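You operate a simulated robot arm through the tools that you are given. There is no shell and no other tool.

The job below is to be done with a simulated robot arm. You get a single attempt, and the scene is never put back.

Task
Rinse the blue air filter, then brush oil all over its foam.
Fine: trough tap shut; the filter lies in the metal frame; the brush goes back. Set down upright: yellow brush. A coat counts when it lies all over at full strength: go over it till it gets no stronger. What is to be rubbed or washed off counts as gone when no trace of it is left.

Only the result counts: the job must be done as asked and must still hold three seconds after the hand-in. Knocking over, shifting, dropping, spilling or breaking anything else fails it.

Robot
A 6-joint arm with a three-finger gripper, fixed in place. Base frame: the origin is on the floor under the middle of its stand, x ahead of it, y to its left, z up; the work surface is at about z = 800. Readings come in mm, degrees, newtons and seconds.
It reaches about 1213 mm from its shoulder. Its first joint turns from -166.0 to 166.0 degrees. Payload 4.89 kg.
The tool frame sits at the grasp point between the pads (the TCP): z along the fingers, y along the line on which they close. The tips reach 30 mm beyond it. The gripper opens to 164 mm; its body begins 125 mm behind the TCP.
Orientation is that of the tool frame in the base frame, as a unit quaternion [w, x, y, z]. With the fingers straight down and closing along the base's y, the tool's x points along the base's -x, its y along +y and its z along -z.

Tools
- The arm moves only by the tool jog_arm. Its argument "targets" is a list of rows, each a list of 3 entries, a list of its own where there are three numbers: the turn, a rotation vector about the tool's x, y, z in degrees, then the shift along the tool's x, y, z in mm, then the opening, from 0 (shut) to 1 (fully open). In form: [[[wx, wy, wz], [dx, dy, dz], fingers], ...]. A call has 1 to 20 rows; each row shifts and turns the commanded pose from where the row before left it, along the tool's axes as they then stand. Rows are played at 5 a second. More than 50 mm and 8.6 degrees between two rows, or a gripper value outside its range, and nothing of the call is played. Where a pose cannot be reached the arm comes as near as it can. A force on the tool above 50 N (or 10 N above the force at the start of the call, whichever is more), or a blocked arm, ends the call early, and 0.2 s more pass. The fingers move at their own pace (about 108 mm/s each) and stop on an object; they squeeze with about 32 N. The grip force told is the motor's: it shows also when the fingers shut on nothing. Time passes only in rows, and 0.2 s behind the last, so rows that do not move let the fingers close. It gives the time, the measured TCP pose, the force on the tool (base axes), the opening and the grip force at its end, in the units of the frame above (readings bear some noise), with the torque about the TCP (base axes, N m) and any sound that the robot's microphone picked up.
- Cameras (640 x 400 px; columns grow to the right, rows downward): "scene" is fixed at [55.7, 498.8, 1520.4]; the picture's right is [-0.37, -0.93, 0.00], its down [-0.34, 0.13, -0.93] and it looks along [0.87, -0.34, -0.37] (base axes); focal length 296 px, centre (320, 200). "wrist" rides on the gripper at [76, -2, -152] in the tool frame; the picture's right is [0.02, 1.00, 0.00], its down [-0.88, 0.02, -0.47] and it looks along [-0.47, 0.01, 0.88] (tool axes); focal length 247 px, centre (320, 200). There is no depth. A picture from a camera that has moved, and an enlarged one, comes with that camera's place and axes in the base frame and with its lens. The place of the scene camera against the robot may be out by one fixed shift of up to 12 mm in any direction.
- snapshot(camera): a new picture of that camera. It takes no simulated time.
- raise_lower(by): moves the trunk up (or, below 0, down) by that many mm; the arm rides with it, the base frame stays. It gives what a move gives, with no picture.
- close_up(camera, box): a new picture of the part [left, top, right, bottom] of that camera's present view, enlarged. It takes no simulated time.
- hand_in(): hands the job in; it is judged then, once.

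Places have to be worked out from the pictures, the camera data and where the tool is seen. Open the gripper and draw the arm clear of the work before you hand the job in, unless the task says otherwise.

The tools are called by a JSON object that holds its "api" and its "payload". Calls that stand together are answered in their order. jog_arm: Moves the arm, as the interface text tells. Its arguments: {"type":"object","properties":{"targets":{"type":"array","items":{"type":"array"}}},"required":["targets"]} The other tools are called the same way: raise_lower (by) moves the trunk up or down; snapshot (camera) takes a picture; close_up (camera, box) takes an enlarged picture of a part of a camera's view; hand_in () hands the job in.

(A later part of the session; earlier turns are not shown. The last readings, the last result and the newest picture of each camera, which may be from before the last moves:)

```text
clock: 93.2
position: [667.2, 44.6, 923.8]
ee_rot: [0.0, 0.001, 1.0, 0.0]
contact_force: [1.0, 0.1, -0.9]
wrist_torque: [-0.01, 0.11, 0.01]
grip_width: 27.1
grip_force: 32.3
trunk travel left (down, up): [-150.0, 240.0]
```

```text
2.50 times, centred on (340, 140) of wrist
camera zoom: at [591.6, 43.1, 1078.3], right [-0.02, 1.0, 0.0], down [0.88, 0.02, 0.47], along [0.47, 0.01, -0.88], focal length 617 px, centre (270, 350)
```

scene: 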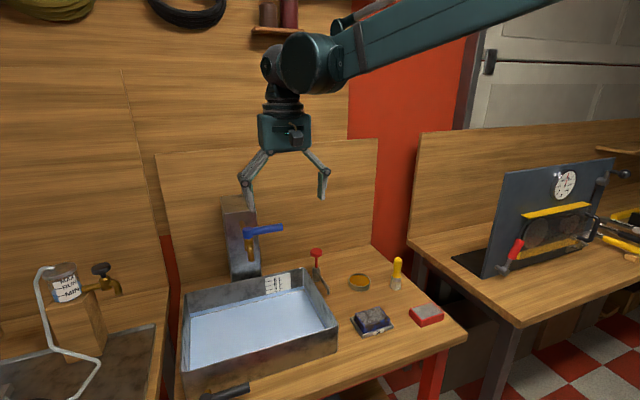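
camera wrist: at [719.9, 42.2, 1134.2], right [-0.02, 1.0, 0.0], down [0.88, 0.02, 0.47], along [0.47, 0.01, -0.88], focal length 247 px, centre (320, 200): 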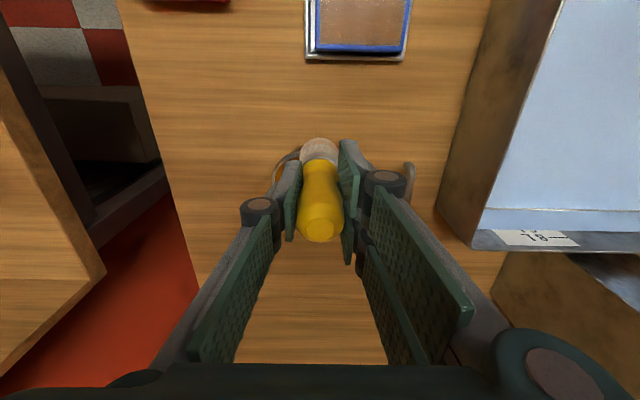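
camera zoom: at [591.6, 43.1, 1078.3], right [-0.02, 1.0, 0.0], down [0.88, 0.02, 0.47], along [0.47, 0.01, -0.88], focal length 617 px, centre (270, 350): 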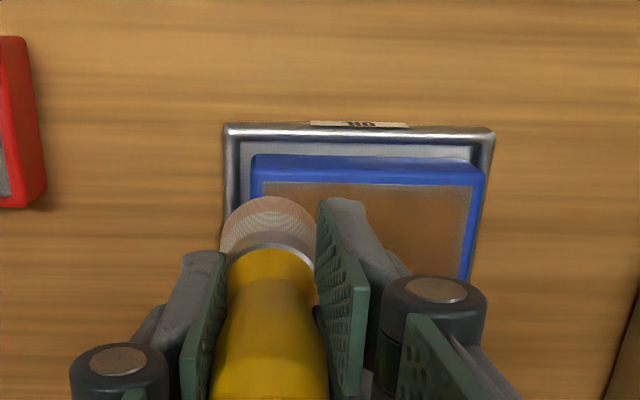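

No contact force was felt, so the brush may have slid up in the grip a bit. I lower in 1 mm steps to restore light contact.

{"api": "jog_arm", "payload": {"targets": [[[0, 0, 0], [0, 4, 1], 0.05], [[0, 0, 0], [0, 4, 1], 0.05], [[0, 0, 0], [0, 0, 0], 0.05], [[0, 0, 0], [0, 0, 0], 0.05]]}}

{"api": "jog_arm", "payload": {"targets": [[[0, 0, 0], [0, 4, 0.7], 0.05], [[0, 0, 0], [0, 4, 0], 0.05], [[0, 0, 0], [0, 0, 0], 0.05]]}}

{"api": "close_up", "payload": {"camera": "scene", "box": [340, 260, 420, 330]}}

```text
clock: 94.2
position: [667.0, 50.6, 922.6]
ee_rot: [0.0, -0.001, 1.0, 0.001]
contact_force: [2.0, -5.1, 25.1]
wrist_torque: [-0.14, -0.27, -0.06]
grip_width: 27.2
grip_force: 31.8
trunk travel left (down, up): [-150.0, 240.0]
```

```text
clock: 95.0
position: [666.2, 59.8, 920.7]
ee_rot: [0.0, 0.002, 1.0, 0.0]
contact_force: [-1.2, -6.8, 24.7]
wrist_torque: [-0.19, 0.05, 0.0]
grip_width: 27.5
grip_force: 31.8
trunk travel left (down, up): [-150.0, 240.0]
```

```text
5.71 times, centred on (380, 295) of scene
camera zoom: at [55.7, 498.8, 1520.4], right [-0.37, -0.93, 0.0], down [-0.34, 0.13, -0.93], along [0.87, -0.34, -0.37], focal length 1694 px, centre (-23, -343)
```

zoom: 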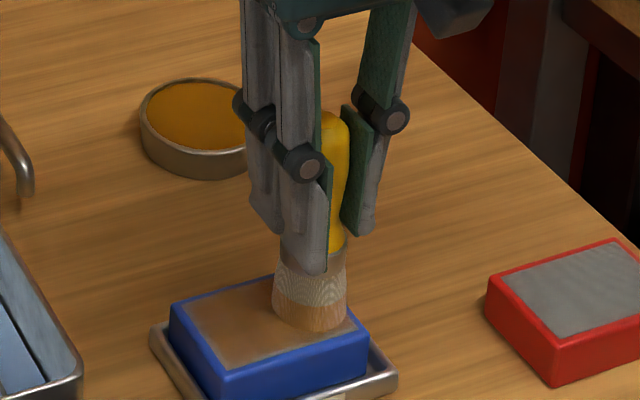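

The brush slides in the grip at about 25 N, so that's the contact limit. I ease up 0.7 mm for light contact and continue stroking the middle and near lines.

{"api": "jog_arm", "payload": {"targets": [[[0, 0, 0], [0, 5, -0.7], 0.05], [[0, 0, 0], [0, 9, 0], 0.05], [[0, 0, 0], [0, 9, 0], 0.05], [[0, 0, 0], [0, 9, 0], 0.05], [[0, 0, 0], [0, 9, 0], 0.05], [[0, 0, 0], [0, 9, 0], 0.05], [[0, 0, 0], [0, 9, 0], 0.05], [[0, 0, 0], [0, 5, 0], 0.05], [[0, 0, 0], [9, 0, 0], 0.05], [[0, 0, 0], [0, -9.75, 0], 0.05], [[0, 0, 0], [0, -9.75, 0], 0.05], [[0, 0, 0], [0, -9.75, 0], 0.05], [[0, 0, 0], [0, -9.75, 0], 0.05], [[0, 0, 0], [0, -9.75, 0], 0.05], [[0, 0, 0], [0, -9.75, 0], 0.05], [[0, 0, 0], [0, -9.75, 0], 0.05], [[0, 0, 0], [0, -9.75, 0], 0.05], [[0, 0, 0], [9, 0, 0], 0.05]]}}

{"api": "close_up", "payload": {"camera": "scene", "box": [340, 260, 420, 330]}}

{"api": "close_up", "payload": {"camera": "wrist", "box": [240, 60, 440, 220]}}

```text
clock: 98.8
position: [650.5, 45.2, 921.7]
ee_rot: [0.001, 0.001, 1.0, 0.0]
contact_force: [0.5, -0.1, -0.7]
wrist_torque: [-0.05, 0.06, 0.0]
grip_width: 27.2
grip_force: 32.8
trunk travel left (down, up): [-150.0, 240.0]
```

```text
5.71 times, centred on (380, 295) of scene
camera zoom: at [55.7, 498.8, 1520.4], right [-0.37, -0.93, 0.0], down [-0.34, 0.13, -0.93], along [0.87, -0.34, -0.37], focal length 1694 px, centre (-23, -343)
```

zoom: 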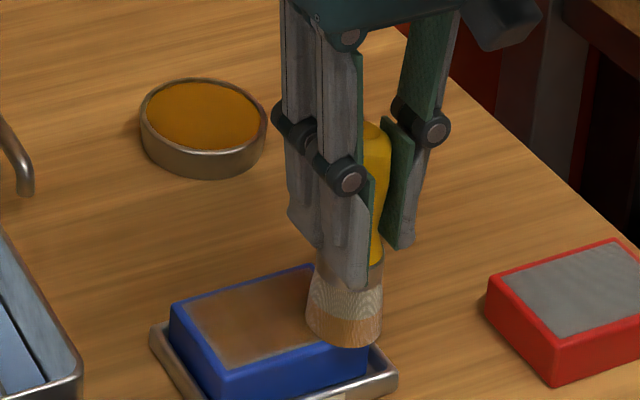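

```text
2.50 times, centred on (340, 140) of wrist
camera zoom: at [574.0, 44.3, 1075.5], right [-0.02, 1.0, 0.0], down [0.88, 0.02, 0.47], along [0.47, 0.01, -0.88], focal length 617 px, centre (270, 350)
```

zoom: 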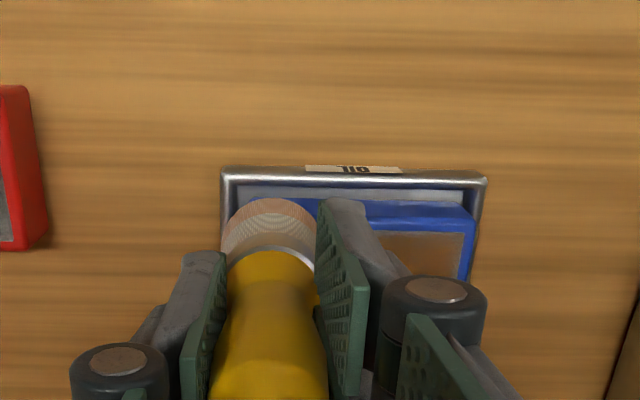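

The middle looks stronger. I now go around the perimeter: near edge, +y edge, far edge, −y edge.

{"api": "jog_arm", "payload": {"targets": [[[0, 0, 0], [0, -2, 0.5], 0.05], [[0, 0, 0], [0, 10, 0], 0.05], [[0, 0, 0], [0, 10, 0], 0.05], [[0, 0, 0], [0, 10, 0], 0.05], [[0, 0, 0], [0, 10, 0], 0.05], [[0, 0, 0], [0, 10, 0], 0.05], [[0, 0, 0], [0, 10, 0], 0.05], [[0, 0, 0], [0, 10, 0], 0.05], [[0, 0, 0], [0, 10, 0], 0.05], [[0, 0, 0], [-10, 0, 0], 0.05], [[0, 0, 0], [-10, 0, 0], 0.05], [[0, 0, 0], [-10, 0, 0], 0.05], [[0, 0, 0], [-8, 0, 0], 0.05], [[0, 0, 0], [0, -10, 0], 0.05], [[0, 0, 0], [0, -10, 0], 0.05], [[0, 0, 0], [0, -10, 0], 0.05], [[0, 0, 0], [0, -10, 0], 0.05], [[0, 0, 0], [0, -10, 0], 0.05], [[0, 0, 0], [0, -10, 0], 0.05], [[0, 0, 0], [0, -10, 0], 0.05]]}}

{"api": "jog_arm", "payload": {"targets": [[[0, 0, 0], [0, -10, 0], 0.05], [[0, 0, 0], [10, 0, 0], 0.05], [[0, 0, 0], [10, 0, 0], 0.05], [[0, 0, 0], [10, 0, 0], 0.05], [[0, 0, 0], [8, 0, 0], 0.05], [[0, 0, 0], [0, 10, 0], 0.05], [[0, 0, 0], [0, 10, 0], 0.05], [[0, 0, 0], [0, 10, 0], 0.05], [[0, 0, 0], [0, 10, 0], 0.05], [[0, 0, 0], [0, 10, 0], 0.05], [[0, 0, 0], [0, 10, 0], 0.05], [[0, 0, 0], [0, 10, 0], 0.05], [[0, 0, 0], [0, 10, 0], 0.05], [[0, 0, 0], [0, 0, -20], 0.05], [[0, 0, 0], [-20, -20, -40], 0.05], [[0, 0, 0], [-40, -20, 0], 0.05], [[0, 0, 0], [-45, -20, 0], 0.05], [[0, 0, 0], [-45, -20, 0], 0.05], [[0, 0, 0], [0, 0, 0], 0.05]]}}

{"api": "snapshot", "payload": {"camera": "wrist"}}

{"api": "close_up", "payload": {"camera": "scene", "box": [340, 280, 410, 340]}}

{"api": "close_up", "payload": {"camera": "scene", "box": [330, 210, 430, 310]}}

```text
clock: 103.0
position: [688.4, 52.6, 919.4]
ee_rot: [0.0, 0.001, 1.0, 0.0]
contact_force: [0.1, 0.1, 0.8]
wrist_torque: [-0.04, 0.01, 0.01]
grip_width: 27.2
grip_force: 32.0
trunk travel left (down, up): [-150.0, 240.0]
```

```text
clock: 107.0
position: [798.5, 42.7, 976.9]
ee_rot: [0.0, 0.001, 1.0, 0.001]
contact_force: [0.1, -0.1, -0.7]
wrist_torque: [0.04, 0.08, -0.01]
grip_width: 27.4
grip_force: 32.1
trunk travel left (down, up): [-150.0, 240.0]
```

```text
taken
camera wrist: at [722.9, 42.2, 1132.5], right [-0.02, 1.0, 0.0], down [0.88, 0.02, 0.47], along [0.47, 0.01, -0.88], focal length 247 px, centre (320, 200)
```

wrist: 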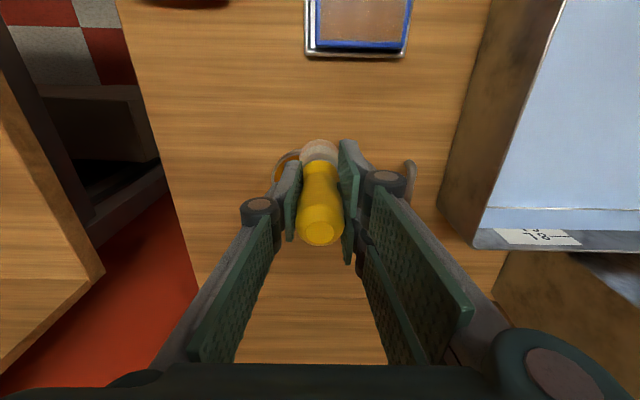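

```text
6.67 times, centred on (375, 310) of scene
camera zoom: at [55.7, 498.8, 1520.4], right [-0.37, -0.93, 0.0], down [-0.34, 0.13, -0.93], along [0.87, -0.34, -0.37], focal length 1976 px, centre (-47, -533)
```

zoom: 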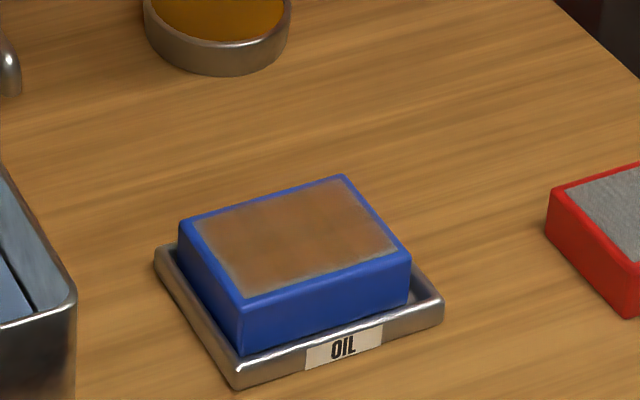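

```text
4.00 times, centred on (380, 260) of scene
camera zoom: at [55.7, 498.8, 1520.4], right [-0.37, -0.93, 0.0], down [-0.34, 0.13, -0.93], along [0.87, -0.34, -0.37], focal length 1186 px, centre (80, -40)
```

zoom: 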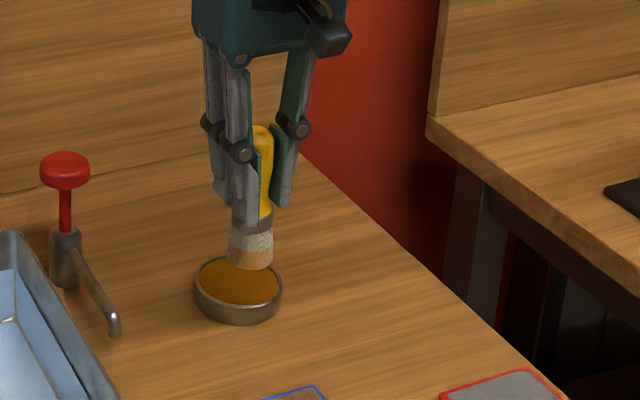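

The coat is more even but the rim of the foam is still lighter. I reload the brush with a longer dip.

{"api": "jog_arm", "payload": {"targets": [[[0, 0, 0], [-27.5, -10.5, 0], 0.05], [[0, 0, 0], [-27.5, -10.5, 0], 0.05], [[0, 0, 0], [0, 0, 35], 0.05], [[0, 0, 0], [0, 0, 25], 0.05], [[0, 0, 0], [0, 0, 6], 0.05], [[0, 0, 0], [0, 0, 2], 0.05], [[0, 0, 0], [0, 0, 0], 0.05], [[0, 0, 0], [0, 0, 0], 0.05]]}}

{"api": "close_up", "payload": {"camera": "scene", "box": [340, 240, 400, 300]}}

{"api": "close_up", "payload": {"camera": "wrist", "box": [260, 80, 380, 220]}}

```text
clock: 108.8
position: [852.5, 22.6, 912.0]
ee_rot: [0.0, 0.0, 1.0, 0.0]
contact_force: [0.6, -0.6, -0.6]
wrist_torque: [0.01, 0.02, 0.01]
grip_width: 27.2
grip_force: 31.8
trunk travel left (down, up): [-150.0, 240.0]
```

```text
6.67 times, centred on (370, 270) of scene
camera zoom: at [55.7, 498.8, 1520.4], right [-0.37, -0.93, 0.0], down [-0.34, 0.13, -0.93], along [0.87, -0.34, -0.37], focal length 1976 px, centre (-13, -267)
```

zoom: 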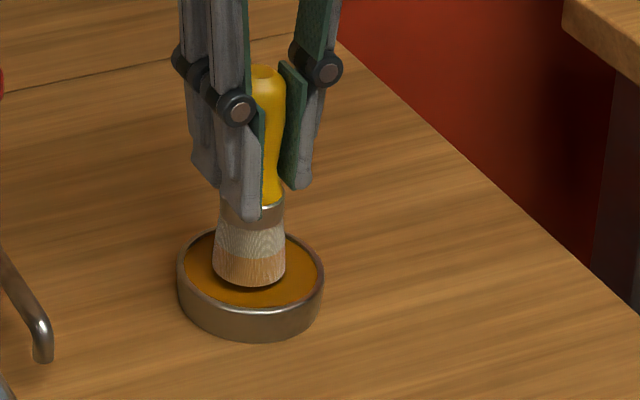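

```text
2.86 times, centred on (320, 150) of wrist
camera zoom: at [776.9, 21.5, 1066.0], right [-0.02, 1.0, 0.0], down [0.88, 0.02, 0.47], along [0.47, 0.01, -0.88], focal length 706 px, centre (320, 343)
```

zoom: 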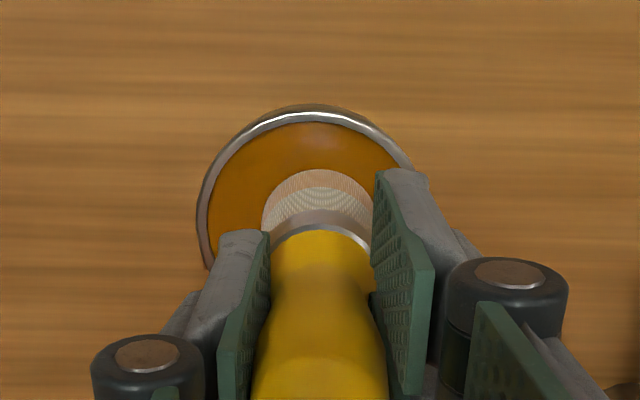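

The bristles are still a few mm above the oil. I lower the remaining distance gently.

{"api": "jog_arm", "payload": {"targets": [[[0, 0, 0], [-1, -1, 3], 0.05], [[0, 0, 0], [0, 0, 2], 0.05], [[0, 0, 0], [0, 0, 1], 0.05], [[0, 0, 0], [0, 0, 0], 0.05], [[0, 0, 0], [0, 0, 0], 0.05]]}}

{"api": "close_up", "payload": {"camera": "scene", "box": [340, 240, 400, 300]}}

```text
clock: 110.0
position: [853.6, 21.7, 906.3]
ee_rot: [-0.001, 0.001, 1.0, 0.0]
contact_force: [1.1, 0.7, 5.2]
wrist_torque: [-0.01, -0.01, -0.05]
grip_width: 27.3
grip_force: 31.8
trunk travel left (down, up): [-150.0, 240.0]
```

```text
6.67 times, centred on (370, 270) of scene
camera zoom: at [55.7, 498.8, 1520.4], right [-0.37, -0.93, 0.0], down [-0.34, 0.13, -0.93], along [0.87, -0.34, -0.37], focal length 1976 px, centre (-13, -267)
```

zoom: 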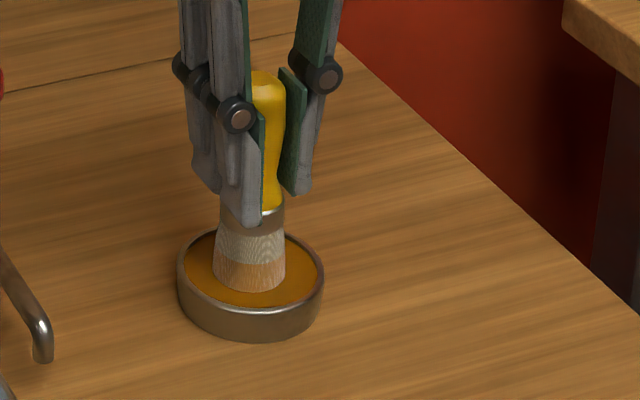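

Light 5 N contact with the oil. I dwell here to load the bristles and compare colour.

{"api": "jog_arm", "payload": {"targets": [[[0, 0, 0], [0, 0, 0.3], 0.05], [[0, 0, 0], [2, 0, 0], 0.05], [[0, 0, 0], [-2, 2, 0], 0.05], [[0, 0, 0], [-2, -2, 0], 0.05], [[0, 0, 0], [2, -2, 0], 0.05], [[0, 0, 0], [0, 2, 0], 0.05], [[0, 0, 0], [0, 0, 0], 0.05], [[0, 0, 0], [0, 0, 0], 0.05], [[0, 0, 0], [0, 0, 0], 0.05]]}}

{"api": "close_up", "payload": {"camera": "scene", "box": [340, 240, 400, 300]}}

```text
clock: 112.0
position: [854.5, 20.3, 906.9]
ee_rot: [0.0, 0.0, 1.0, 0.0]
contact_force: [5.0, -4.8, 20.3]
wrist_torque: [-0.16, -0.34, -0.02]
grip_width: 27.4
grip_force: 32.2
trunk travel left (down, up): [-150.0, 240.0]
```

```text
6.67 times, centred on (370, 270) of scene
camera zoom: at [55.7, 498.8, 1520.4], right [-0.37, -0.93, 0.0], down [-0.34, 0.13, -0.93], along [0.87, -0.34, -0.37], focal length 1976 px, centre (-13, -267)
```

zoom: 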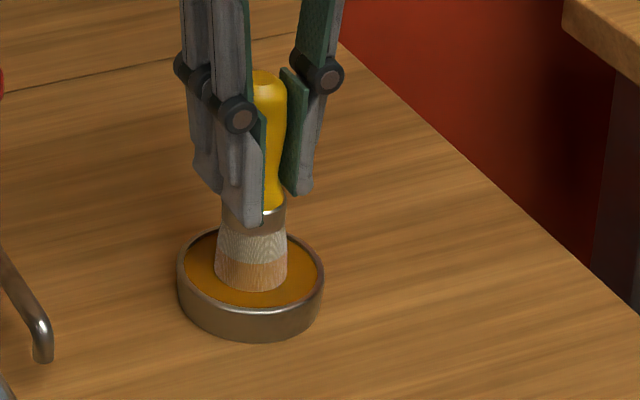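

The bristles look saturated. I lift, let it drip and go back above the middle of the foam.

{"api": "jog_arm", "payload": {"targets": [[[0, 0, 0], [0, 0, -1], 0.05], [[0, 0, 0], [0, 0, -8], 0.05], [[0, 0, 0], [0, 0, -20], 0.05], [[0, 0, 0], [0, 0, 0], 0.05], [[0, 0, 0], [0, 0, 0], 0.05], [[0, 0, 0], [0, 0, -41], 0.05], [[0, 0, 0], [45, 6, 0], 0.05], [[0, 0, 0], [45, 10, 0], 0.05], [[0, 0, 0], [45, 15, 0], 0.05], [[0, 0, 0], [45, 15, 0], 0.05], [[0, 0, 0], [3, 14, 10], 0.05], [[0, 0, 0], [0, 0, 30], 0.05], [[0, 0, 0], [0, 0, 12], 0.05], [[0, 0, 0], [0, 0, 0], 0.05]]}}

{"api": "close_up", "payload": {"camera": "scene", "box": [340, 260, 420, 330]}}

{"api": "close_up", "payload": {"camera": "wrist", "box": [240, 60, 440, 220]}}

```text
clock: 115.0
position: [672.5, 80.2, 923.2]
ee_rot: [0.001, 0.0, 1.0, 0.0]
contact_force: [1.3, 0.2, -1.3]
wrist_torque: [-0.02, 0.08, 0.03]
grip_width: 27.2
grip_force: 32.4
trunk travel left (down, up): [-150.0, 240.0]
```

```text
5.71 times, centred on (380, 295) of scene
camera zoom: at [55.7, 498.8, 1520.4], right [-0.37, -0.93, 0.0], down [-0.34, 0.13, -0.93], along [0.87, -0.34, -0.37], focal length 1694 px, centre (-23, -343)
```

zoom: 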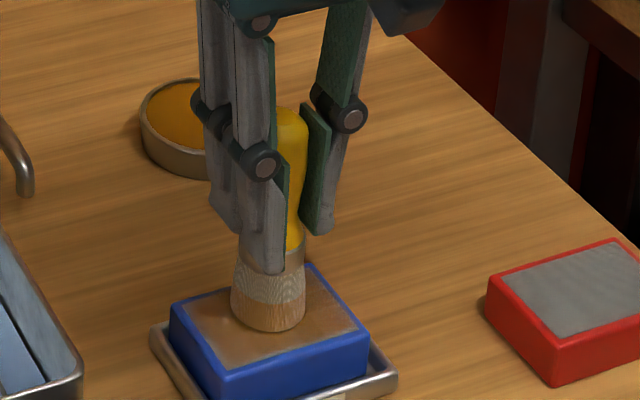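

```text
2.50 times, centred on (340, 140) of wrist
camera zoom: at [597.2, 79.4, 1077.5], right [-0.02, 1.0, 0.0], down [0.88, 0.02, 0.47], along [0.47, 0.01, -0.88], focal length 617 px, centre (270, 350)
```

zoom: 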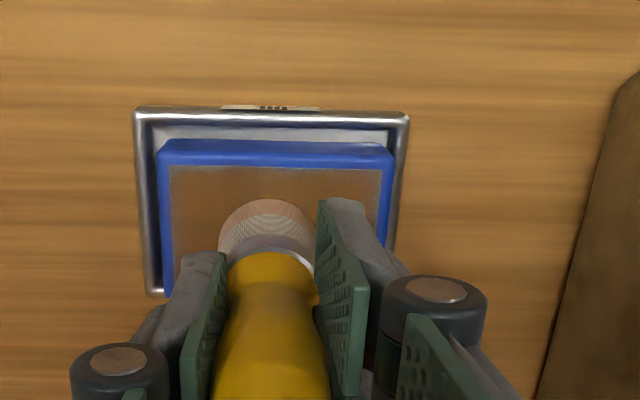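

Above mid-foam without contact. I step down in small increments to find a light contact.

{"api": "jog_arm", "payload": {"targets": [[[0, 0, 0], [0, 0, 1], 0.05], [[0, 0, 0], [0, 0, 1], 0.05], [[0, 0, 0], [0, 0, 0], 0.05], [[0, 0, 0], [0, 0, 0], 0.05]]}}

```text
clock: 116.0
position: [672.5, 79.7, 923.0]
ee_rot: [0.0, 0.0, 1.0, 0.0]
contact_force: [0.3, 0.0, 0.2]
wrist_torque: [0.04, -0.03, 0.03]
grip_width: 27.2
grip_force: 31.8
trunk travel left (down, up): [-150.0, 240.0]
```

{"api": "jog_arm", "payload": {"targets": [[[0, 0, 0], [0, 0, 0.8], 0.05], [[0, 0, 0], [0, 0, 0], 0.05], [[0, 0, 0], [0, 0, 0], 0.05]]}}

{"api": "jog_arm", "payload": {"targets": [[[0, 0, 0], [0, 0, 0.8], 0.05], [[0, 0, 0], [0, 0, 0], 0.05], [[0, 0, 0], [0, 0, 0], 0.05]]}}

```text
clock: 116.8
position: [672.9, 81.9, 920.9]
ee_rot: [-0.001, 0.0, 1.0, 0.0]
contact_force: [-1.0, 0.8, -0.5]
wrist_torque: [0.0, -0.03, -0.01]
grip_width: 27.1
grip_force: 32.4
trunk travel left (down, up): [-150.0, 240.0]
```

```text
clock: 117.6
position: [672.9, 81.9, 921.0]
ee_rot: [-0.001, 0.0, 1.0, -0.001]
contact_force: [-0.9, -0.8, -1.1]
wrist_torque: [-0.05, 0.01, -0.01]
grip_width: 27.2
grip_force: 31.9
trunk travel left (down, up): [-150.0, 240.0]
```

Still no contact force near z 920; I step down further by 0.8 mm at a time.

{"api": "jog_arm", "payload": {"targets": [[[0, 0, 0], [0, 0, 0.8], 0.05], [[0, 0, 0], [0, 0, 0], 0.05], [[0, 0, 0], [0, 0, 0], 0.05]]}}

{"api": "close_up", "payload": {"camera": "scene", "box": [345, 270, 405, 330]}}

```text
clock: 118.4
position: [671.6, 82.3, 921.2]
ee_rot: [0.0, -0.001, 1.0, 0.0]
contact_force: [3.7, -0.8, 13.8]
wrist_torque: [0.0, -0.28, -0.04]
grip_width: 27.2
grip_force: 31.8
trunk travel left (down, up): [-150.0, 240.0]
```

```text
6.67 times, centred on (375, 300) of scene
camera zoom: at [55.7, 498.8, 1520.4], right [-0.37, -0.93, 0.0], down [-0.34, 0.13, -0.93], along [0.87, -0.34, -0.37], focal length 1976 px, centre (-47, -467)
```

zoom: 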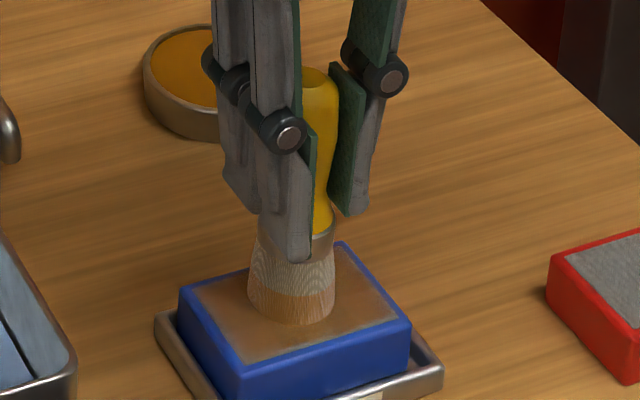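

Light contact (14 N) found. I stroke across the far half with this height, ending mid-foam, and compare the colour.

{"api": "jog_arm", "payload": {"targets": [[[0, 0, 0], [0, 10, 0], 0.05], [[0, 0, 0], [0, 10, 0], 0.05], [[0, 0, 0], [0, 10, 0], 0.05], [[0, 0, 0], [0, 10, 0], 0.05], [[0, 0, 0], [-10, 0, 0], 0.05], [[0, 0, 0], [-8, 0, 0], 0.05], [[0, 0, 0], [0, -10, 0], 0.05], [[0, 0, 0], [0, -10, 0], 0.05], [[0, 0, 0], [0, -10, 0], 0.05], [[0, 0, 0], [0, -10, 0], 0.05], [[0, 0, 0], [0, -10, 0], 0.05], [[0, 0, 0], [0, -10, 0], 0.05], [[0, 0, 0], [0, -10, 0], 0.05], [[0, 0, 0], [0, -9, 0], 0.05], [[0, 0, 0], [9, 0, 0], 0.05], [[0, 0, 0], [0, 10, 0], 0.05], [[0, 0, 0], [0, 10, 0], 0.05], [[0, 0, 0], [0, 10, 0], 0.05], [[0, 0, 0], [0, 10, 0], 0.05], [[0, 0, 0], [0, 0, 0], 0.05]]}}

{"api": "close_up", "payload": {"camera": "scene", "box": [345, 270, 405, 330]}}

{"api": "close_up", "payload": {"camera": "wrist", "box": [240, 60, 440, 220]}}

```text
clock: 122.6
position: [681.0, 81.2, 920.4]
ee_rot: [0.001, 0.001, 1.0, 0.0]
contact_force: [0.3, -0.1, -0.7]
wrist_torque: [0.03, -0.03, 0.01]
grip_width: 27.4
grip_force: 31.8
trunk travel left (down, up): [-150.0, 240.0]
```

```text
6.67 times, centred on (375, 300) of scene
camera zoom: at [55.7, 498.8, 1520.4], right [-0.37, -0.93, 0.0], down [-0.34, 0.13, -0.93], along [0.87, -0.34, -0.37], focal length 1976 px, centre (-47, -467)
```

zoom: 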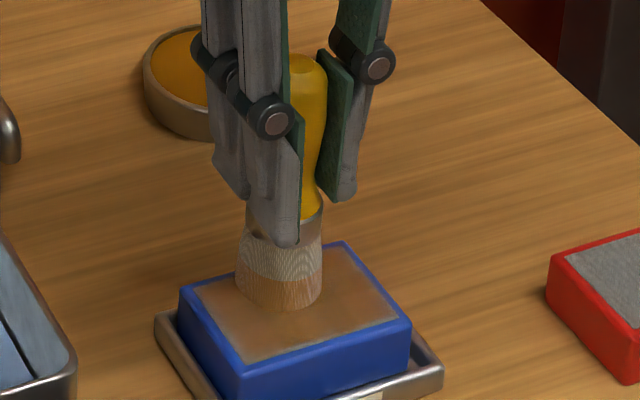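

```text
2.50 times, centred on (340, 140) of wrist
camera zoom: at [605.9, 80.5, 1074.2], right [-0.02, 1.0, 0.0], down [0.88, 0.02, 0.47], along [0.47, 0.01, -0.88], focal length 617 px, centre (270, 350)
```

zoom: 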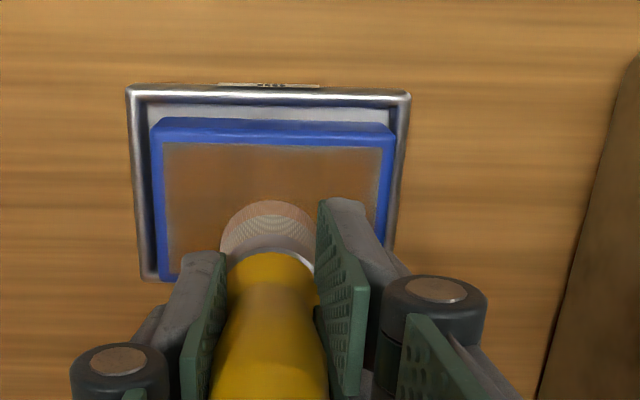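

The coat is getting more uniform, but contact fades during strokes. I press 0.8 mm and continue strokes with a tiny continued descent to keep contact on the far and middle lines.

{"api": "jog_arm", "payload": {"targets": [[[0, 0, 0], [0, 0, 0.8], 0.05], [[0, 0, 0], [0, 10, 0.05], 0.05], [[0, 0, 0], [0, 10, 0.05], 0.05], [[0, 0, 0], [0, 10, 0.05], 0.05], [[0, 0, 0], [0, 10, 0.05], 0.05], [[0, 0, 0], [-9, 0, 0.05], 0.05], [[0, 0, 0], [0, -10, 0.05], 0.05], [[0, 0, 0], [0, -10, 0.05], 0.05], [[0, 0, 0], [0, -10, 0.05], 0.05], [[0, 0, 0], [0, -10, 0.05], 0.05], [[0, 0, 0], [0, 0, 0], 0.05]]}}

{"api": "jog_arm", "payload": {"targets": [[[0, 0, 0], [0, -10, 0.05], 0.05], [[0, 0, 0], [0, -10, 0.05], 0.05], [[0, 0, 0], [0, -10, 0.05], 0.05], [[0, 0, 0], [0, -9, 0.05], 0.05], [[0, 0, 0], [9, 0, 0.05], 0.05], [[0, 0, 0], [9, 0, 0.05], 0.05], [[0, 0, 0], [0, 10, 0.05], 0.05], [[0, 0, 0], [0, 10, 0.05], 0.05], [[0, 0, 0], [0, 10, 0.05], 0.05], [[0, 0, 0], [0, 10, 0.05], 0.05], [[0, 0, 0], [0, 0, 0], 0.05]]}}

{"api": "close_up", "payload": {"camera": "scene", "box": [345, 270, 405, 330]}}

{"api": "close_up", "payload": {"camera": "wrist", "box": [240, 60, 440, 220]}}

```text
clock: 125.0
position: [690.4, 81.3, 916.9]
ee_rot: [0.0, 0.001, 1.0, 0.0]
contact_force: [0.4, 3.8, 19.3]
wrist_torque: [-0.01, -0.17, 0.02]
grip_width: 27.1
grip_force: 31.6
trunk travel left (down, up): [-150.0, 240.0]
```

```text
clock: 127.4
position: [671.7, 82.6, 916.7]
ee_rot: [0.0, 0.0, 1.0, 0.001]
contact_force: [0.2, 0.2, -0.8]
wrist_torque: [-0.01, 0.01, 0.02]
grip_width: 27.1
grip_force: 32.3
trunk travel left (down, up): [-150.0, 240.0]
```

```text
6.67 times, centred on (375, 300) of scene
camera zoom: at [55.7, 498.8, 1520.4], right [-0.37, -0.93, 0.0], down [-0.34, 0.13, -0.93], along [0.87, -0.34, -0.37], focal length 1976 px, centre (-47, -467)
```

zoom: 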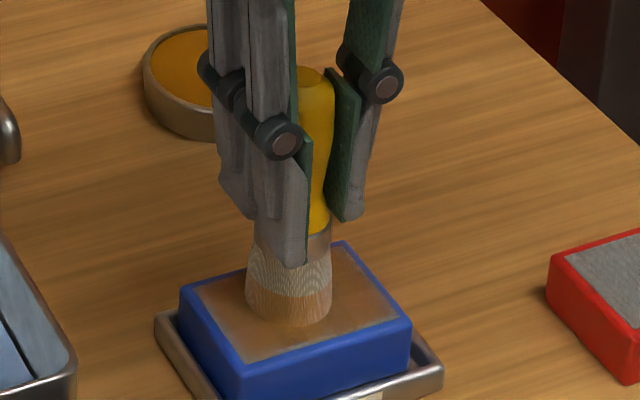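

```text
2.50 times, centred on (340, 140) of wrist
camera zoom: at [596.2, 82.2, 1071.2], right [-0.02, 1.0, 0.0], down [0.88, 0.02, 0.47], along [0.47, 0.01, -0.88], focal length 617 px, centre (270, 350)
```

zoom: 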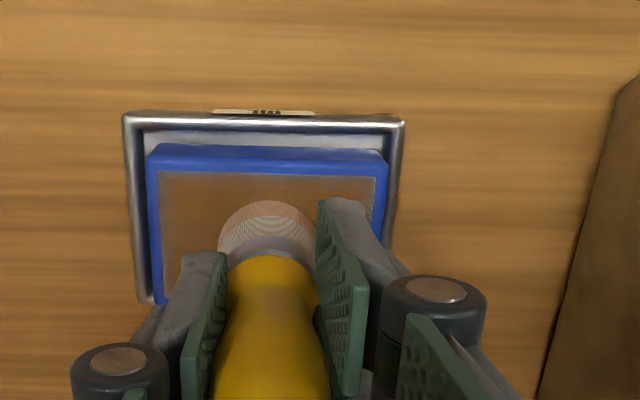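

Contact varies; I lift off to view the whole foam from above and judge the coat's evenness.

{"api": "jog_arm", "payload": {"targets": [[[0, 0, 0], [0, 0, -20], 0.05], [[0, 0, 0], [-20, 0, -40], 0.05], [[0, 0, 0], [-40, 0, 0], 0.05], [[0, 0, 0], [-30, 0, 0], 0.05], [[0, 0, 0], [0, 0, 0], 0.05]]}}

{"api": "close_up", "payload": {"camera": "wrist", "box": [250, 0, 390, 100]}}

{"api": "close_up", "payload": {"camera": "scene", "box": [340, 280, 410, 340]}}

{"api": "close_up", "payload": {"camera": "scene", "box": [340, 220, 420, 310]}}

```text
clock: 128.6
position: [762.9, 81.7, 978.9]
ee_rot: [0.0, 0.001, 1.0, 0.0]
contact_force: [-0.2, -0.2, -1.2]
wrist_torque: [0.03, 0.1, 0.01]
grip_width: 27.0
grip_force: 32.5
trunk travel left (down, up): [-150.0, 240.0]
```

```text
4.00 times, centred on (320, 50) of wrist
camera zoom: at [687.7, 80.1, 1133.0], right [-0.02, 1.0, 0.0], down [0.88, 0.02, 0.47], along [0.47, 0.01, -0.88], focal length 988 px, centre (320, 800)
```

zoom: 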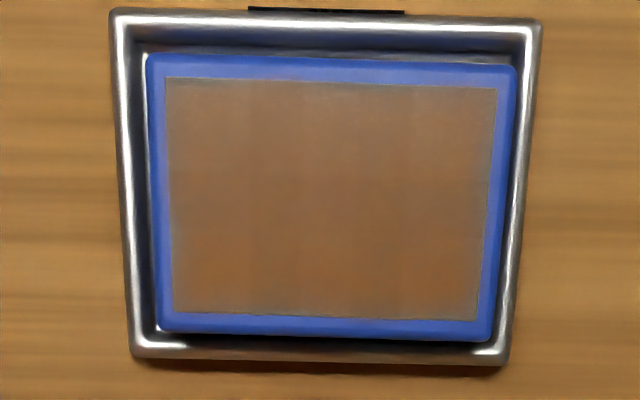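

```text
6.67 times, centred on (375, 310) of scene
camera zoom: at [55.7, 498.8, 1520.4], right [-0.37, -0.93, 0.0], down [-0.34, 0.13, -0.93], along [0.87, -0.34, -0.37], focal length 1976 px, centre (-47, -533)
```

zoom: 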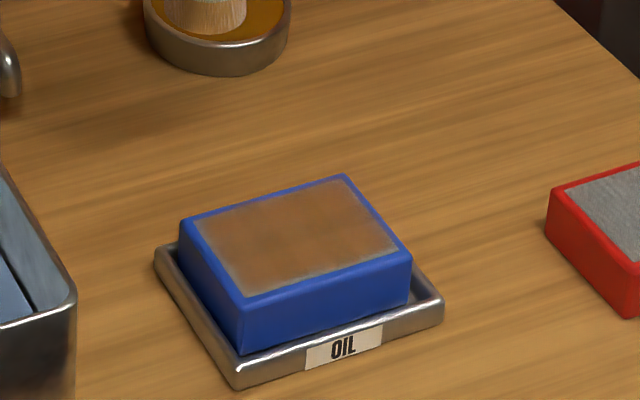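

```text
4.44 times, centred on (380, 265) of scene
camera zoom: at [55.7, 498.8, 1520.4], right [-0.37, -0.93, 0.0], down [-0.34, 0.13, -0.93], along [0.87, -0.34, -0.37], focal length 1318 px, centre (53, -89)
```

zoom: 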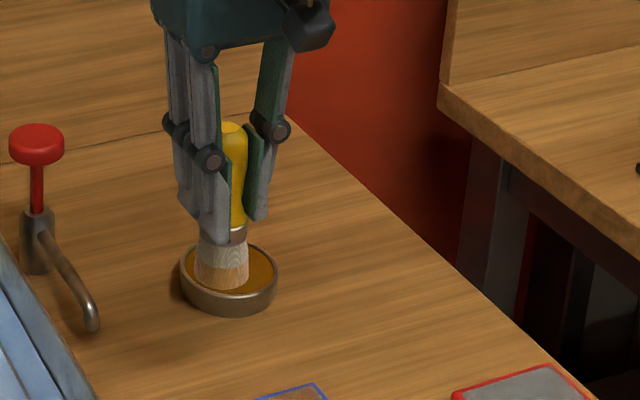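

The centre is fairly even brown while the foam's rim (especially near side and +y side) is lighter. I re-dip, then concentrate on the edges.

{"api": "jog_arm", "payload": {"targets": [[[0, 0, 0], [-30.2, -20, 0], 0.05], [[0, 0, 0], [-30.2, -20, 0], 0.05], [[0, 0, 0], [-30.2, -20, 0], 0.05], [[0, 0, 0], [0, 0, 35], 0.05], [[0, 0, 0], [0, 0, 30], 0.05], [[0, 0, 0], [0, 0, 5], 0.05], [[0, 0, 0], [0, 0, 2], 0.05], [[0, 0, 0], [0, 0, 0], 0.05]]}}

{"api": "close_up", "payload": {"camera": "scene", "box": [340, 240, 400, 300]}}

{"api": "close_up", "payload": {"camera": "wrist", "box": [260, 80, 380, 220]}}

```text
clock: 130.4
position: [851.6, 21.3, 903.9]
ee_rot: [0.0, 0.0, 1.0, 0.001]
contact_force: [-0.1, 0.2, -0.5]
wrist_torque: [0.05, 0.01, -0.03]
grip_width: 27.0
grip_force: 31.7
trunk travel left (down, up): [-150.0, 240.0]
```

```text
6.67 times, centred on (370, 270) of scene
camera zoom: at [55.7, 498.8, 1520.4], right [-0.37, -0.93, 0.0], down [-0.34, 0.13, -0.93], along [0.87, -0.34, -0.37], focal length 1976 px, centre (-13, -267)
```

zoom: 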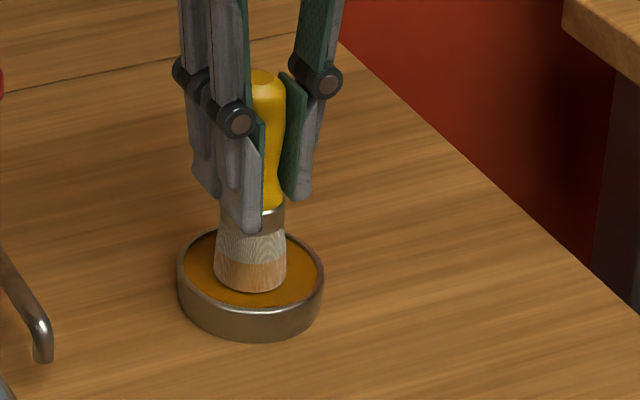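

```text
2.86 times, centred on (320, 150) of wrist
camera zoom: at [776.6, 21.1, 1058.8], right [-0.02, 1.0, 0.0], down [0.88, 0.02, 0.47], along [0.47, 0.01, -0.88], focal length 706 px, centre (320, 343)
```

zoom: 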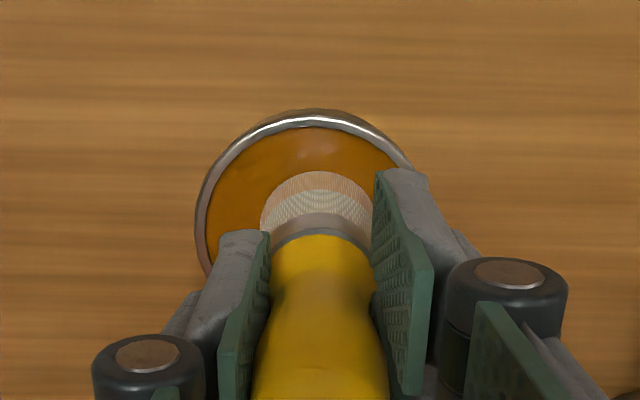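

The bristles are at the oil surface; I lower another 2 mm in small steps, dwell, then lift.

{"api": "jog_arm", "payload": {"targets": [[[0, 0, 0], [-1, 0, 1], 0.05], [[0, 0, 0], [0, 0, 1], 0.05], [[0, 0, 0], [0, 0, 0], 0.05], [[0, 0, 0], [0, 0, 0], 0.05], [[0, 0, 0], [0, 0, 0], 0.05]]}}

{"api": "close_up", "payload": {"camera": "scene", "box": [340, 240, 400, 300]}}

```text
clock: 131.6
position: [854.5, 22.6, 903.2]
ee_rot: [0.0, 0.0, 1.0, 0.0]
contact_force: [0.3, 0.3, -0.6]
wrist_torque: [-0.01, 0.04, -0.02]
grip_width: 27.0
grip_force: 31.8
trunk travel left (down, up): [-150.0, 240.0]
```

```text
6.67 times, centred on (370, 270) of scene
camera zoom: at [55.7, 498.8, 1520.4], right [-0.37, -0.93, 0.0], down [-0.34, 0.13, -0.93], along [0.87, -0.34, -0.37], focal length 1976 px, centre (-13, -267)
```

zoom: 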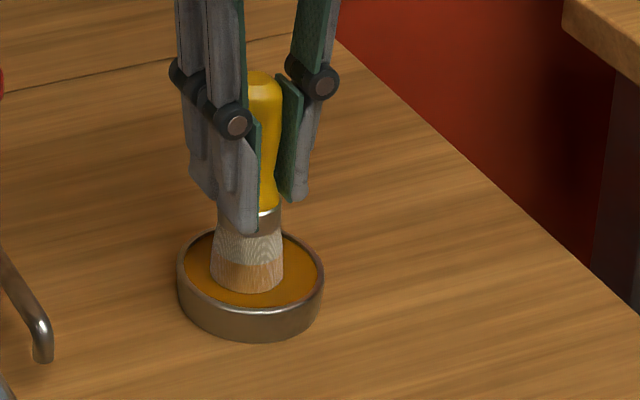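

The tips are in the oil now. I go 1 mm deeper for a moment, then lift, drip, and move to the near −y corner of the foam.

{"api": "jog_arm", "payload": {"targets": [[[0, 0, 0], [0, 0, 1], 0.05], [[0, 0, 0], [0, 0, 0], 0.05], [[0, 0, 0], [0, 0, 0], 0.05], [[0, 0, 0], [0, 0, 0], 0.05]]}}

{"api": "jog_arm", "payload": {"targets": [[[0, 0, 0], [0, 0, -10], 0.05], [[0, 0, 0], [0, 0, -20], 0.05], [[0, 0, 0], [0, 0, 0], 0.05], [[0, 0, 0], [0, 0, 0], 0.05], [[0, 0, 0], [0, 0, -42], 0.05], [[0, 0, 0], [45, 5, 0], 0.05], [[0, 0, 0], [45, 5, 0], 0.05], [[0, 0, 0], [45, 5, 0], 0.05], [[0, 0, 0], [45, 5, 0], 0.05], [[0, 0, 0], [27, 2, 10], 0.05], [[0, 0, 0], [0, 0, 35], 0.05], [[0, 0, 0], [0, 0, 12], 0.05], [[0, 0, 0], [0, 0, 0], 0.05]]}}

{"api": "close_up", "payload": {"camera": "scene", "box": [345, 270, 405, 330]}}

{"api": "close_up", "payload": {"camera": "wrist", "box": [240, 60, 440, 220]}}

```text
clock: 132.6
position: [853.8, 23.6, 902.5]
ee_rot: [0.0, 0.0, 1.0, -0.001]
contact_force: [2.9, -1.8, 11.7]
wrist_torque: [0.01, -0.5, -0.09]
grip_width: 27.1
grip_force: 31.4
trunk travel left (down, up): [-150.0, 240.0]
```

```text
clock: 135.4
position: [646.5, 46.2, 916.2]
ee_rot: [0.0, 0.0, 1.0, -0.001]
contact_force: [0.5, -0.1, 1.1]
wrist_torque: [0.04, -0.02, 0.05]
grip_width: 27.1
grip_force: 31.5
trunk travel left (down, up): [-150.0, 240.0]
```

```text
6.67 times, centred on (375, 300) of scene
camera zoom: at [55.7, 498.8, 1520.4], right [-0.37, -0.93, 0.0], down [-0.34, 0.13, -0.93], along [0.87, -0.34, -0.37], focal length 1976 px, centre (-47, -467)
```

zoom: 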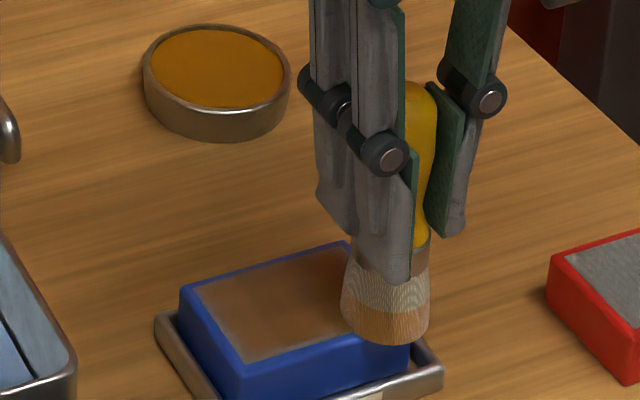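

```text
2.50 times, centred on (340, 140) of wrist
camera zoom: at [570.7, 45.3, 1070.9], right [-0.02, 1.0, 0.0], down [0.88, 0.02, 0.47], along [0.47, 0.01, -0.88], focal length 617 px, centre (270, 350)
```

zoom: 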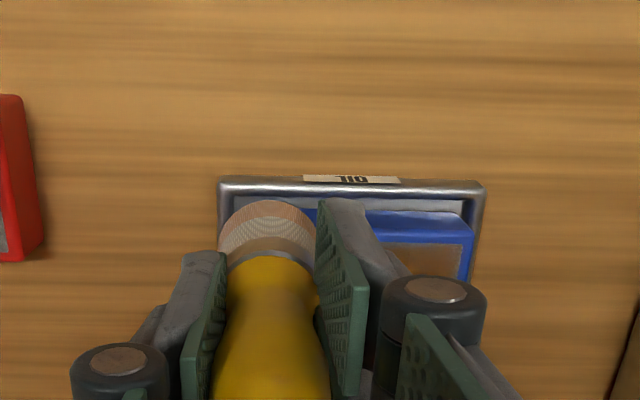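

The brush is at the near −y corner at contact height. I press 0.5 mm and stroke along the near edge to the middle, checking force.

{"api": "jog_arm", "payload": {"targets": [[[0, 0, 0], [0, -2, 0.5], 0.05], [[0, 0, 0], [0, 8, 0], 0.05], [[0, 0, 0], [0, 8, 0], 0.05], [[0, 0, 0], [0, 8, 0], 0.05], [[0, 0, 0], [0, 8, 0], 0.05], [[0, 0, 0], [0, 8, 0], 0.05], [[0, 0, 0], [0, 0, 0], 0.05]]}}

{"api": "close_up", "payload": {"camera": "wrist", "box": [240, 80, 440, 240]}}

```text
clock: 137.0
position: [646.4, 83.8, 916.1]
ee_rot: [0.0, -0.001, 1.0, 0.001]
contact_force: [-1.0, -1.7, 10.3]
wrist_torque: [0.05, -0.07, -0.03]
grip_width: 27.2
grip_force: 32.0
trunk travel left (down, up): [-150.0, 240.0]
```

```text
2.50 times, centred on (340, 160) of wrist
camera zoom: at [570.9, 82.8, 1070.7], right [-0.02, 1.0, 0.0], down [0.88, 0.02, 0.47], along [0.47, 0.01, -0.88], focal length 617 px, centre (270, 300)
```

zoom: 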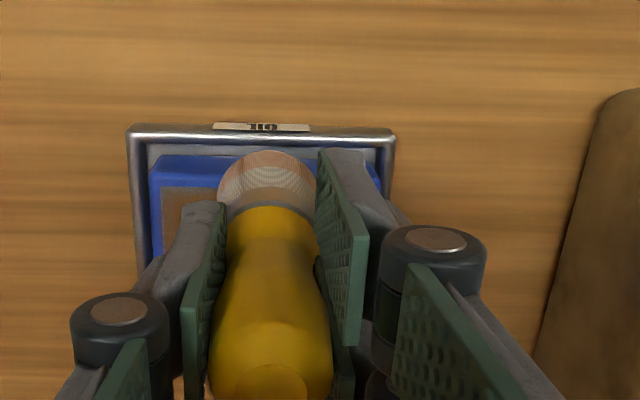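

Good 10 N contact. I continue along the near edge to +y, around the +y edge, and along the far edge.

{"api": "jog_arm", "payload": {"targets": [[[0, 0, 0], [0, 8, 0.02], 0.05], [[0, 0, 0], [0, 8, 0.02], 0.05], [[0, 0, 0], [0, 8, 0.02], 0.05], [[0, 0, 0], [0, 8, 0.02], 0.05], [[0, 0, 0], [0, 7, 0.02], 0.05], [[0, 0, 0], [-9, 0, 0.02], 0.05], [[0, 0, 0], [-9, 0, 0.02], 0.05], [[0, 0, 0], [-9, 0, 0.02], 0.05], [[0, 0, 0], [-9, 0, 0.02], 0.05], [[0, 0, 0], [-8, 0, 0.02], 0.05], [[0, 0, 0], [0, -8, 0.02], 0.05], [[0, 0, 0], [0, -8, 0.02], 0.05], [[0, 0, 0], [0, -8, 0.02], 0.05], [[0, 0, 0], [0, -8, 0.02], 0.05], [[0, 0, 0], [0, -8, 0.02], 0.05], [[0, 0, 0], [0, 0, 0], 0.05]]}}

{"api": "close_up", "payload": {"camera": "wrist", "box": [240, 40, 440, 200]}}

{"api": "close_up", "payload": {"camera": "scene", "box": [345, 270, 405, 330]}}

```text
clock: 140.4
position: [690.1, 82.5, 915.7]
ee_rot: [0.0, 0.001, 1.0, 0.0]
contact_force: [1.3, 1.4, 13.0]
wrist_torque: [0.05, -0.16, 0.03]
grip_width: 26.9
grip_force: 32.1
trunk travel left (down, up): [-150.0, 240.0]
```

```text
2.50 times, centred on (340, 120) of wrist
camera zoom: at [614.4, 81.8, 1070.3], right [-0.02, 1.0, 0.0], down [0.88, 0.02, 0.47], along [0.47, 0.01, -0.88], focal length 617 px, centre (270, 400)
```

zoom: 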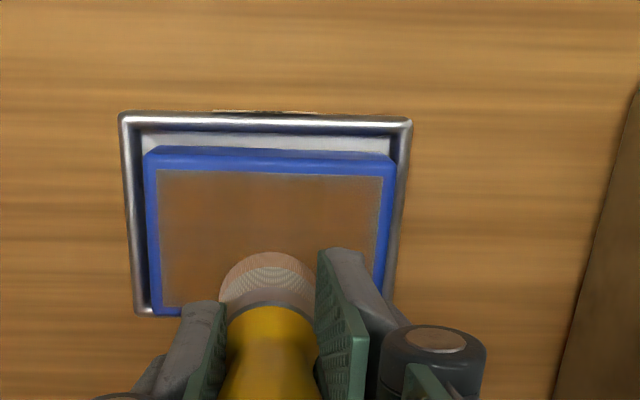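

```text
6.67 times, centred on (375, 300) of scene
camera zoom: at [55.7, 498.8, 1520.4], right [-0.37, -0.93, 0.0], down [-0.34, 0.13, -0.93], along [0.87, -0.34, -0.37], focal length 1976 px, centre (-47, -467)
```

zoom: 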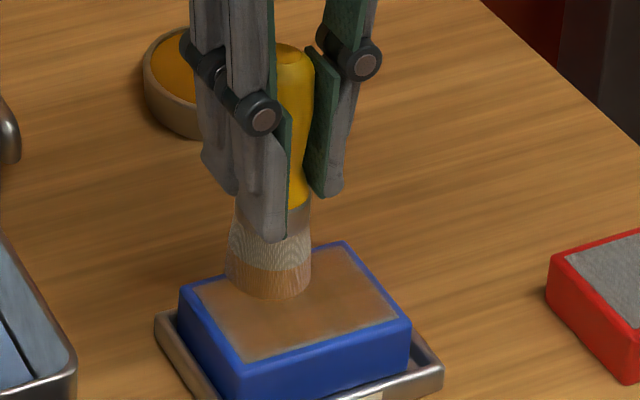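

Contact is steady at 13 N and the colour is evening out. I finish the far edge, the −y edge and raster the interior.

{"api": "jog_arm", "payload": {"targets": [[[0, 0, 0], [0, -8, 0.02], 0.05], [[0, 0, 0], [0, -8, 0.02], 0.05], [[0, 0, 0], [0, -8, 0.02], 0.05], [[0, 0, 0], [0, -8, 0.02], 0.05], [[0, 0, 0], [0, -8, 0.02], 0.05], [[0, 0, 0], [9, 0, 0.02], 0.05], [[0, 0, 0], [9, 0, 0.02], 0.05], [[0, 0, 0], [9, 0, 0.02], 0.05], [[0, 0, 0], [9, 0, 0.02], 0.05], [[0, 0, 0], [8, 0, 0.02], 0.05], [[0, 0, 0], [0, 8, 0.02], 0.05], [[0, 0, 0], [0, 8, 0.02], 0.05], [[0, 0, 0], [0, 8, 0.02], 0.05], [[0, 0, 0], [0, 8, 0.02], 0.05], [[0, 0, 0], [0, 8, 0.02], 0.05], [[0, 0, 0], [0, 8, 0.02], 0.05], [[0, 0, 0], [0, 8, 0.02], 0.05], [[0, 0, 0], [0, 8, 0.02], 0.05], [[0, 0, 0], [0, 8, 0.02], 0.05], [[0, 0, 0], [0, 7, 0.02], 0.05]]}}

{"api": "jog_arm", "payload": {"targets": [[[0, 0, 0], [-10, 0, 0.02], 0.05], [[0, 0, 0], [0, -10, 0.02], 0.05], [[0, 0, 0], [0, -10, 0.02], 0.05], [[0, 0, 0], [0, -10, 0.02], 0.05], [[0, 0, 0], [0, -10, 0.02], 0.05], [[0, 0, 0], [0, -10, 0.02], 0.05], [[0, 0, 0], [0, -10, 0.02], 0.05], [[0, 0, 0], [0, -10, 0.02], 0.05], [[0, 0, 0], [0, -9, 0.02], 0.05], [[0, 0, 0], [-12, 0, 0.02], 0.05], [[0, 0, 0], [0, 10, 0.02], 0.05], [[0, 0, 0], [0, 10, 0.02], 0.05], [[0, 0, 0], [0, 10, 0.02], 0.05], [[0, 0, 0], [0, 10, 0.02], 0.05], [[0, 0, 0], [0, 0, 0], 0.05]]}}

{"api": "close_up", "payload": {"camera": "wrist", "box": [240, 40, 440, 200]}}

{"api": "close_up", "payload": {"camera": "scene", "box": [345, 270, 405, 330]}}

```text
clock: 144.6
position: [647.2, 120.6, 916.1]
ee_rot: [0.0, 0.001, 1.0, -0.001]
contact_force: [-0.9, -0.1, -1.2]
wrist_torque: [0.03, 0.0, 0.03]
grip_width: 27.0
grip_force: 31.9
trunk travel left (down, up): [-150.0, 240.0]
```

```text
clock: 147.8
position: [667.8, 81.5, 918.0]
ee_rot: [0.0, 0.001, 1.0, 0.001]
contact_force: [0.4, 0.0, -0.5]
wrist_torque: [0.02, -0.01, 0.0]
grip_width: 27.1
grip_force: 32.3
trunk travel left (down, up): [-150.0, 240.0]
```

```text
2.50 times, centred on (340, 120) of wrist
camera zoom: at [591.9, 81.5, 1072.1], right [-0.02, 1.0, 0.0], down [0.88, 0.02, 0.47], along [0.47, 0.01, -0.88], focal length 617 px, centre (270, 400)
```

zoom: 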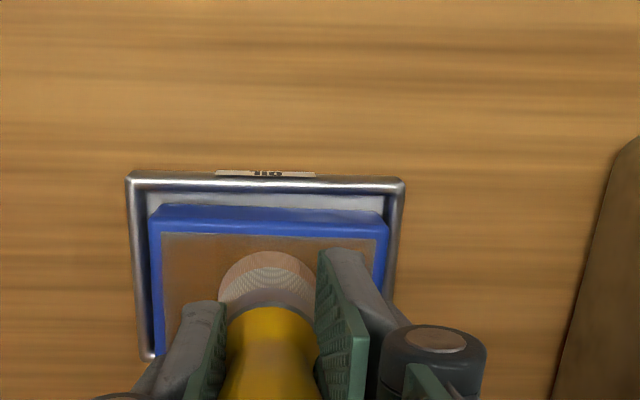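

```text
6.67 times, centred on (375, 300) of scene
camera zoom: at [55.7, 498.8, 1520.4], right [-0.37, -0.93, 0.0], down [-0.34, 0.13, -0.93], along [0.87, -0.34, -0.37], focal length 1976 px, centre (-47, -467)
```

zoom: 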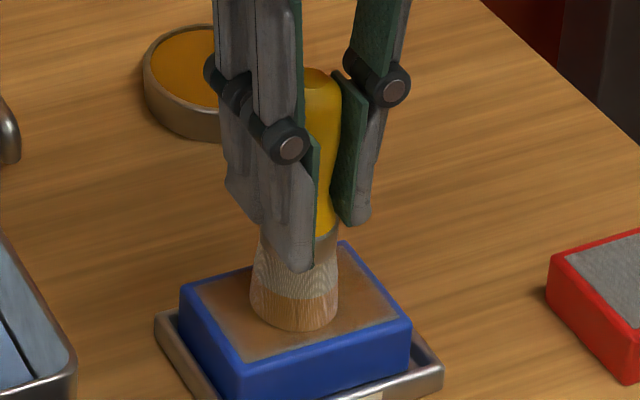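

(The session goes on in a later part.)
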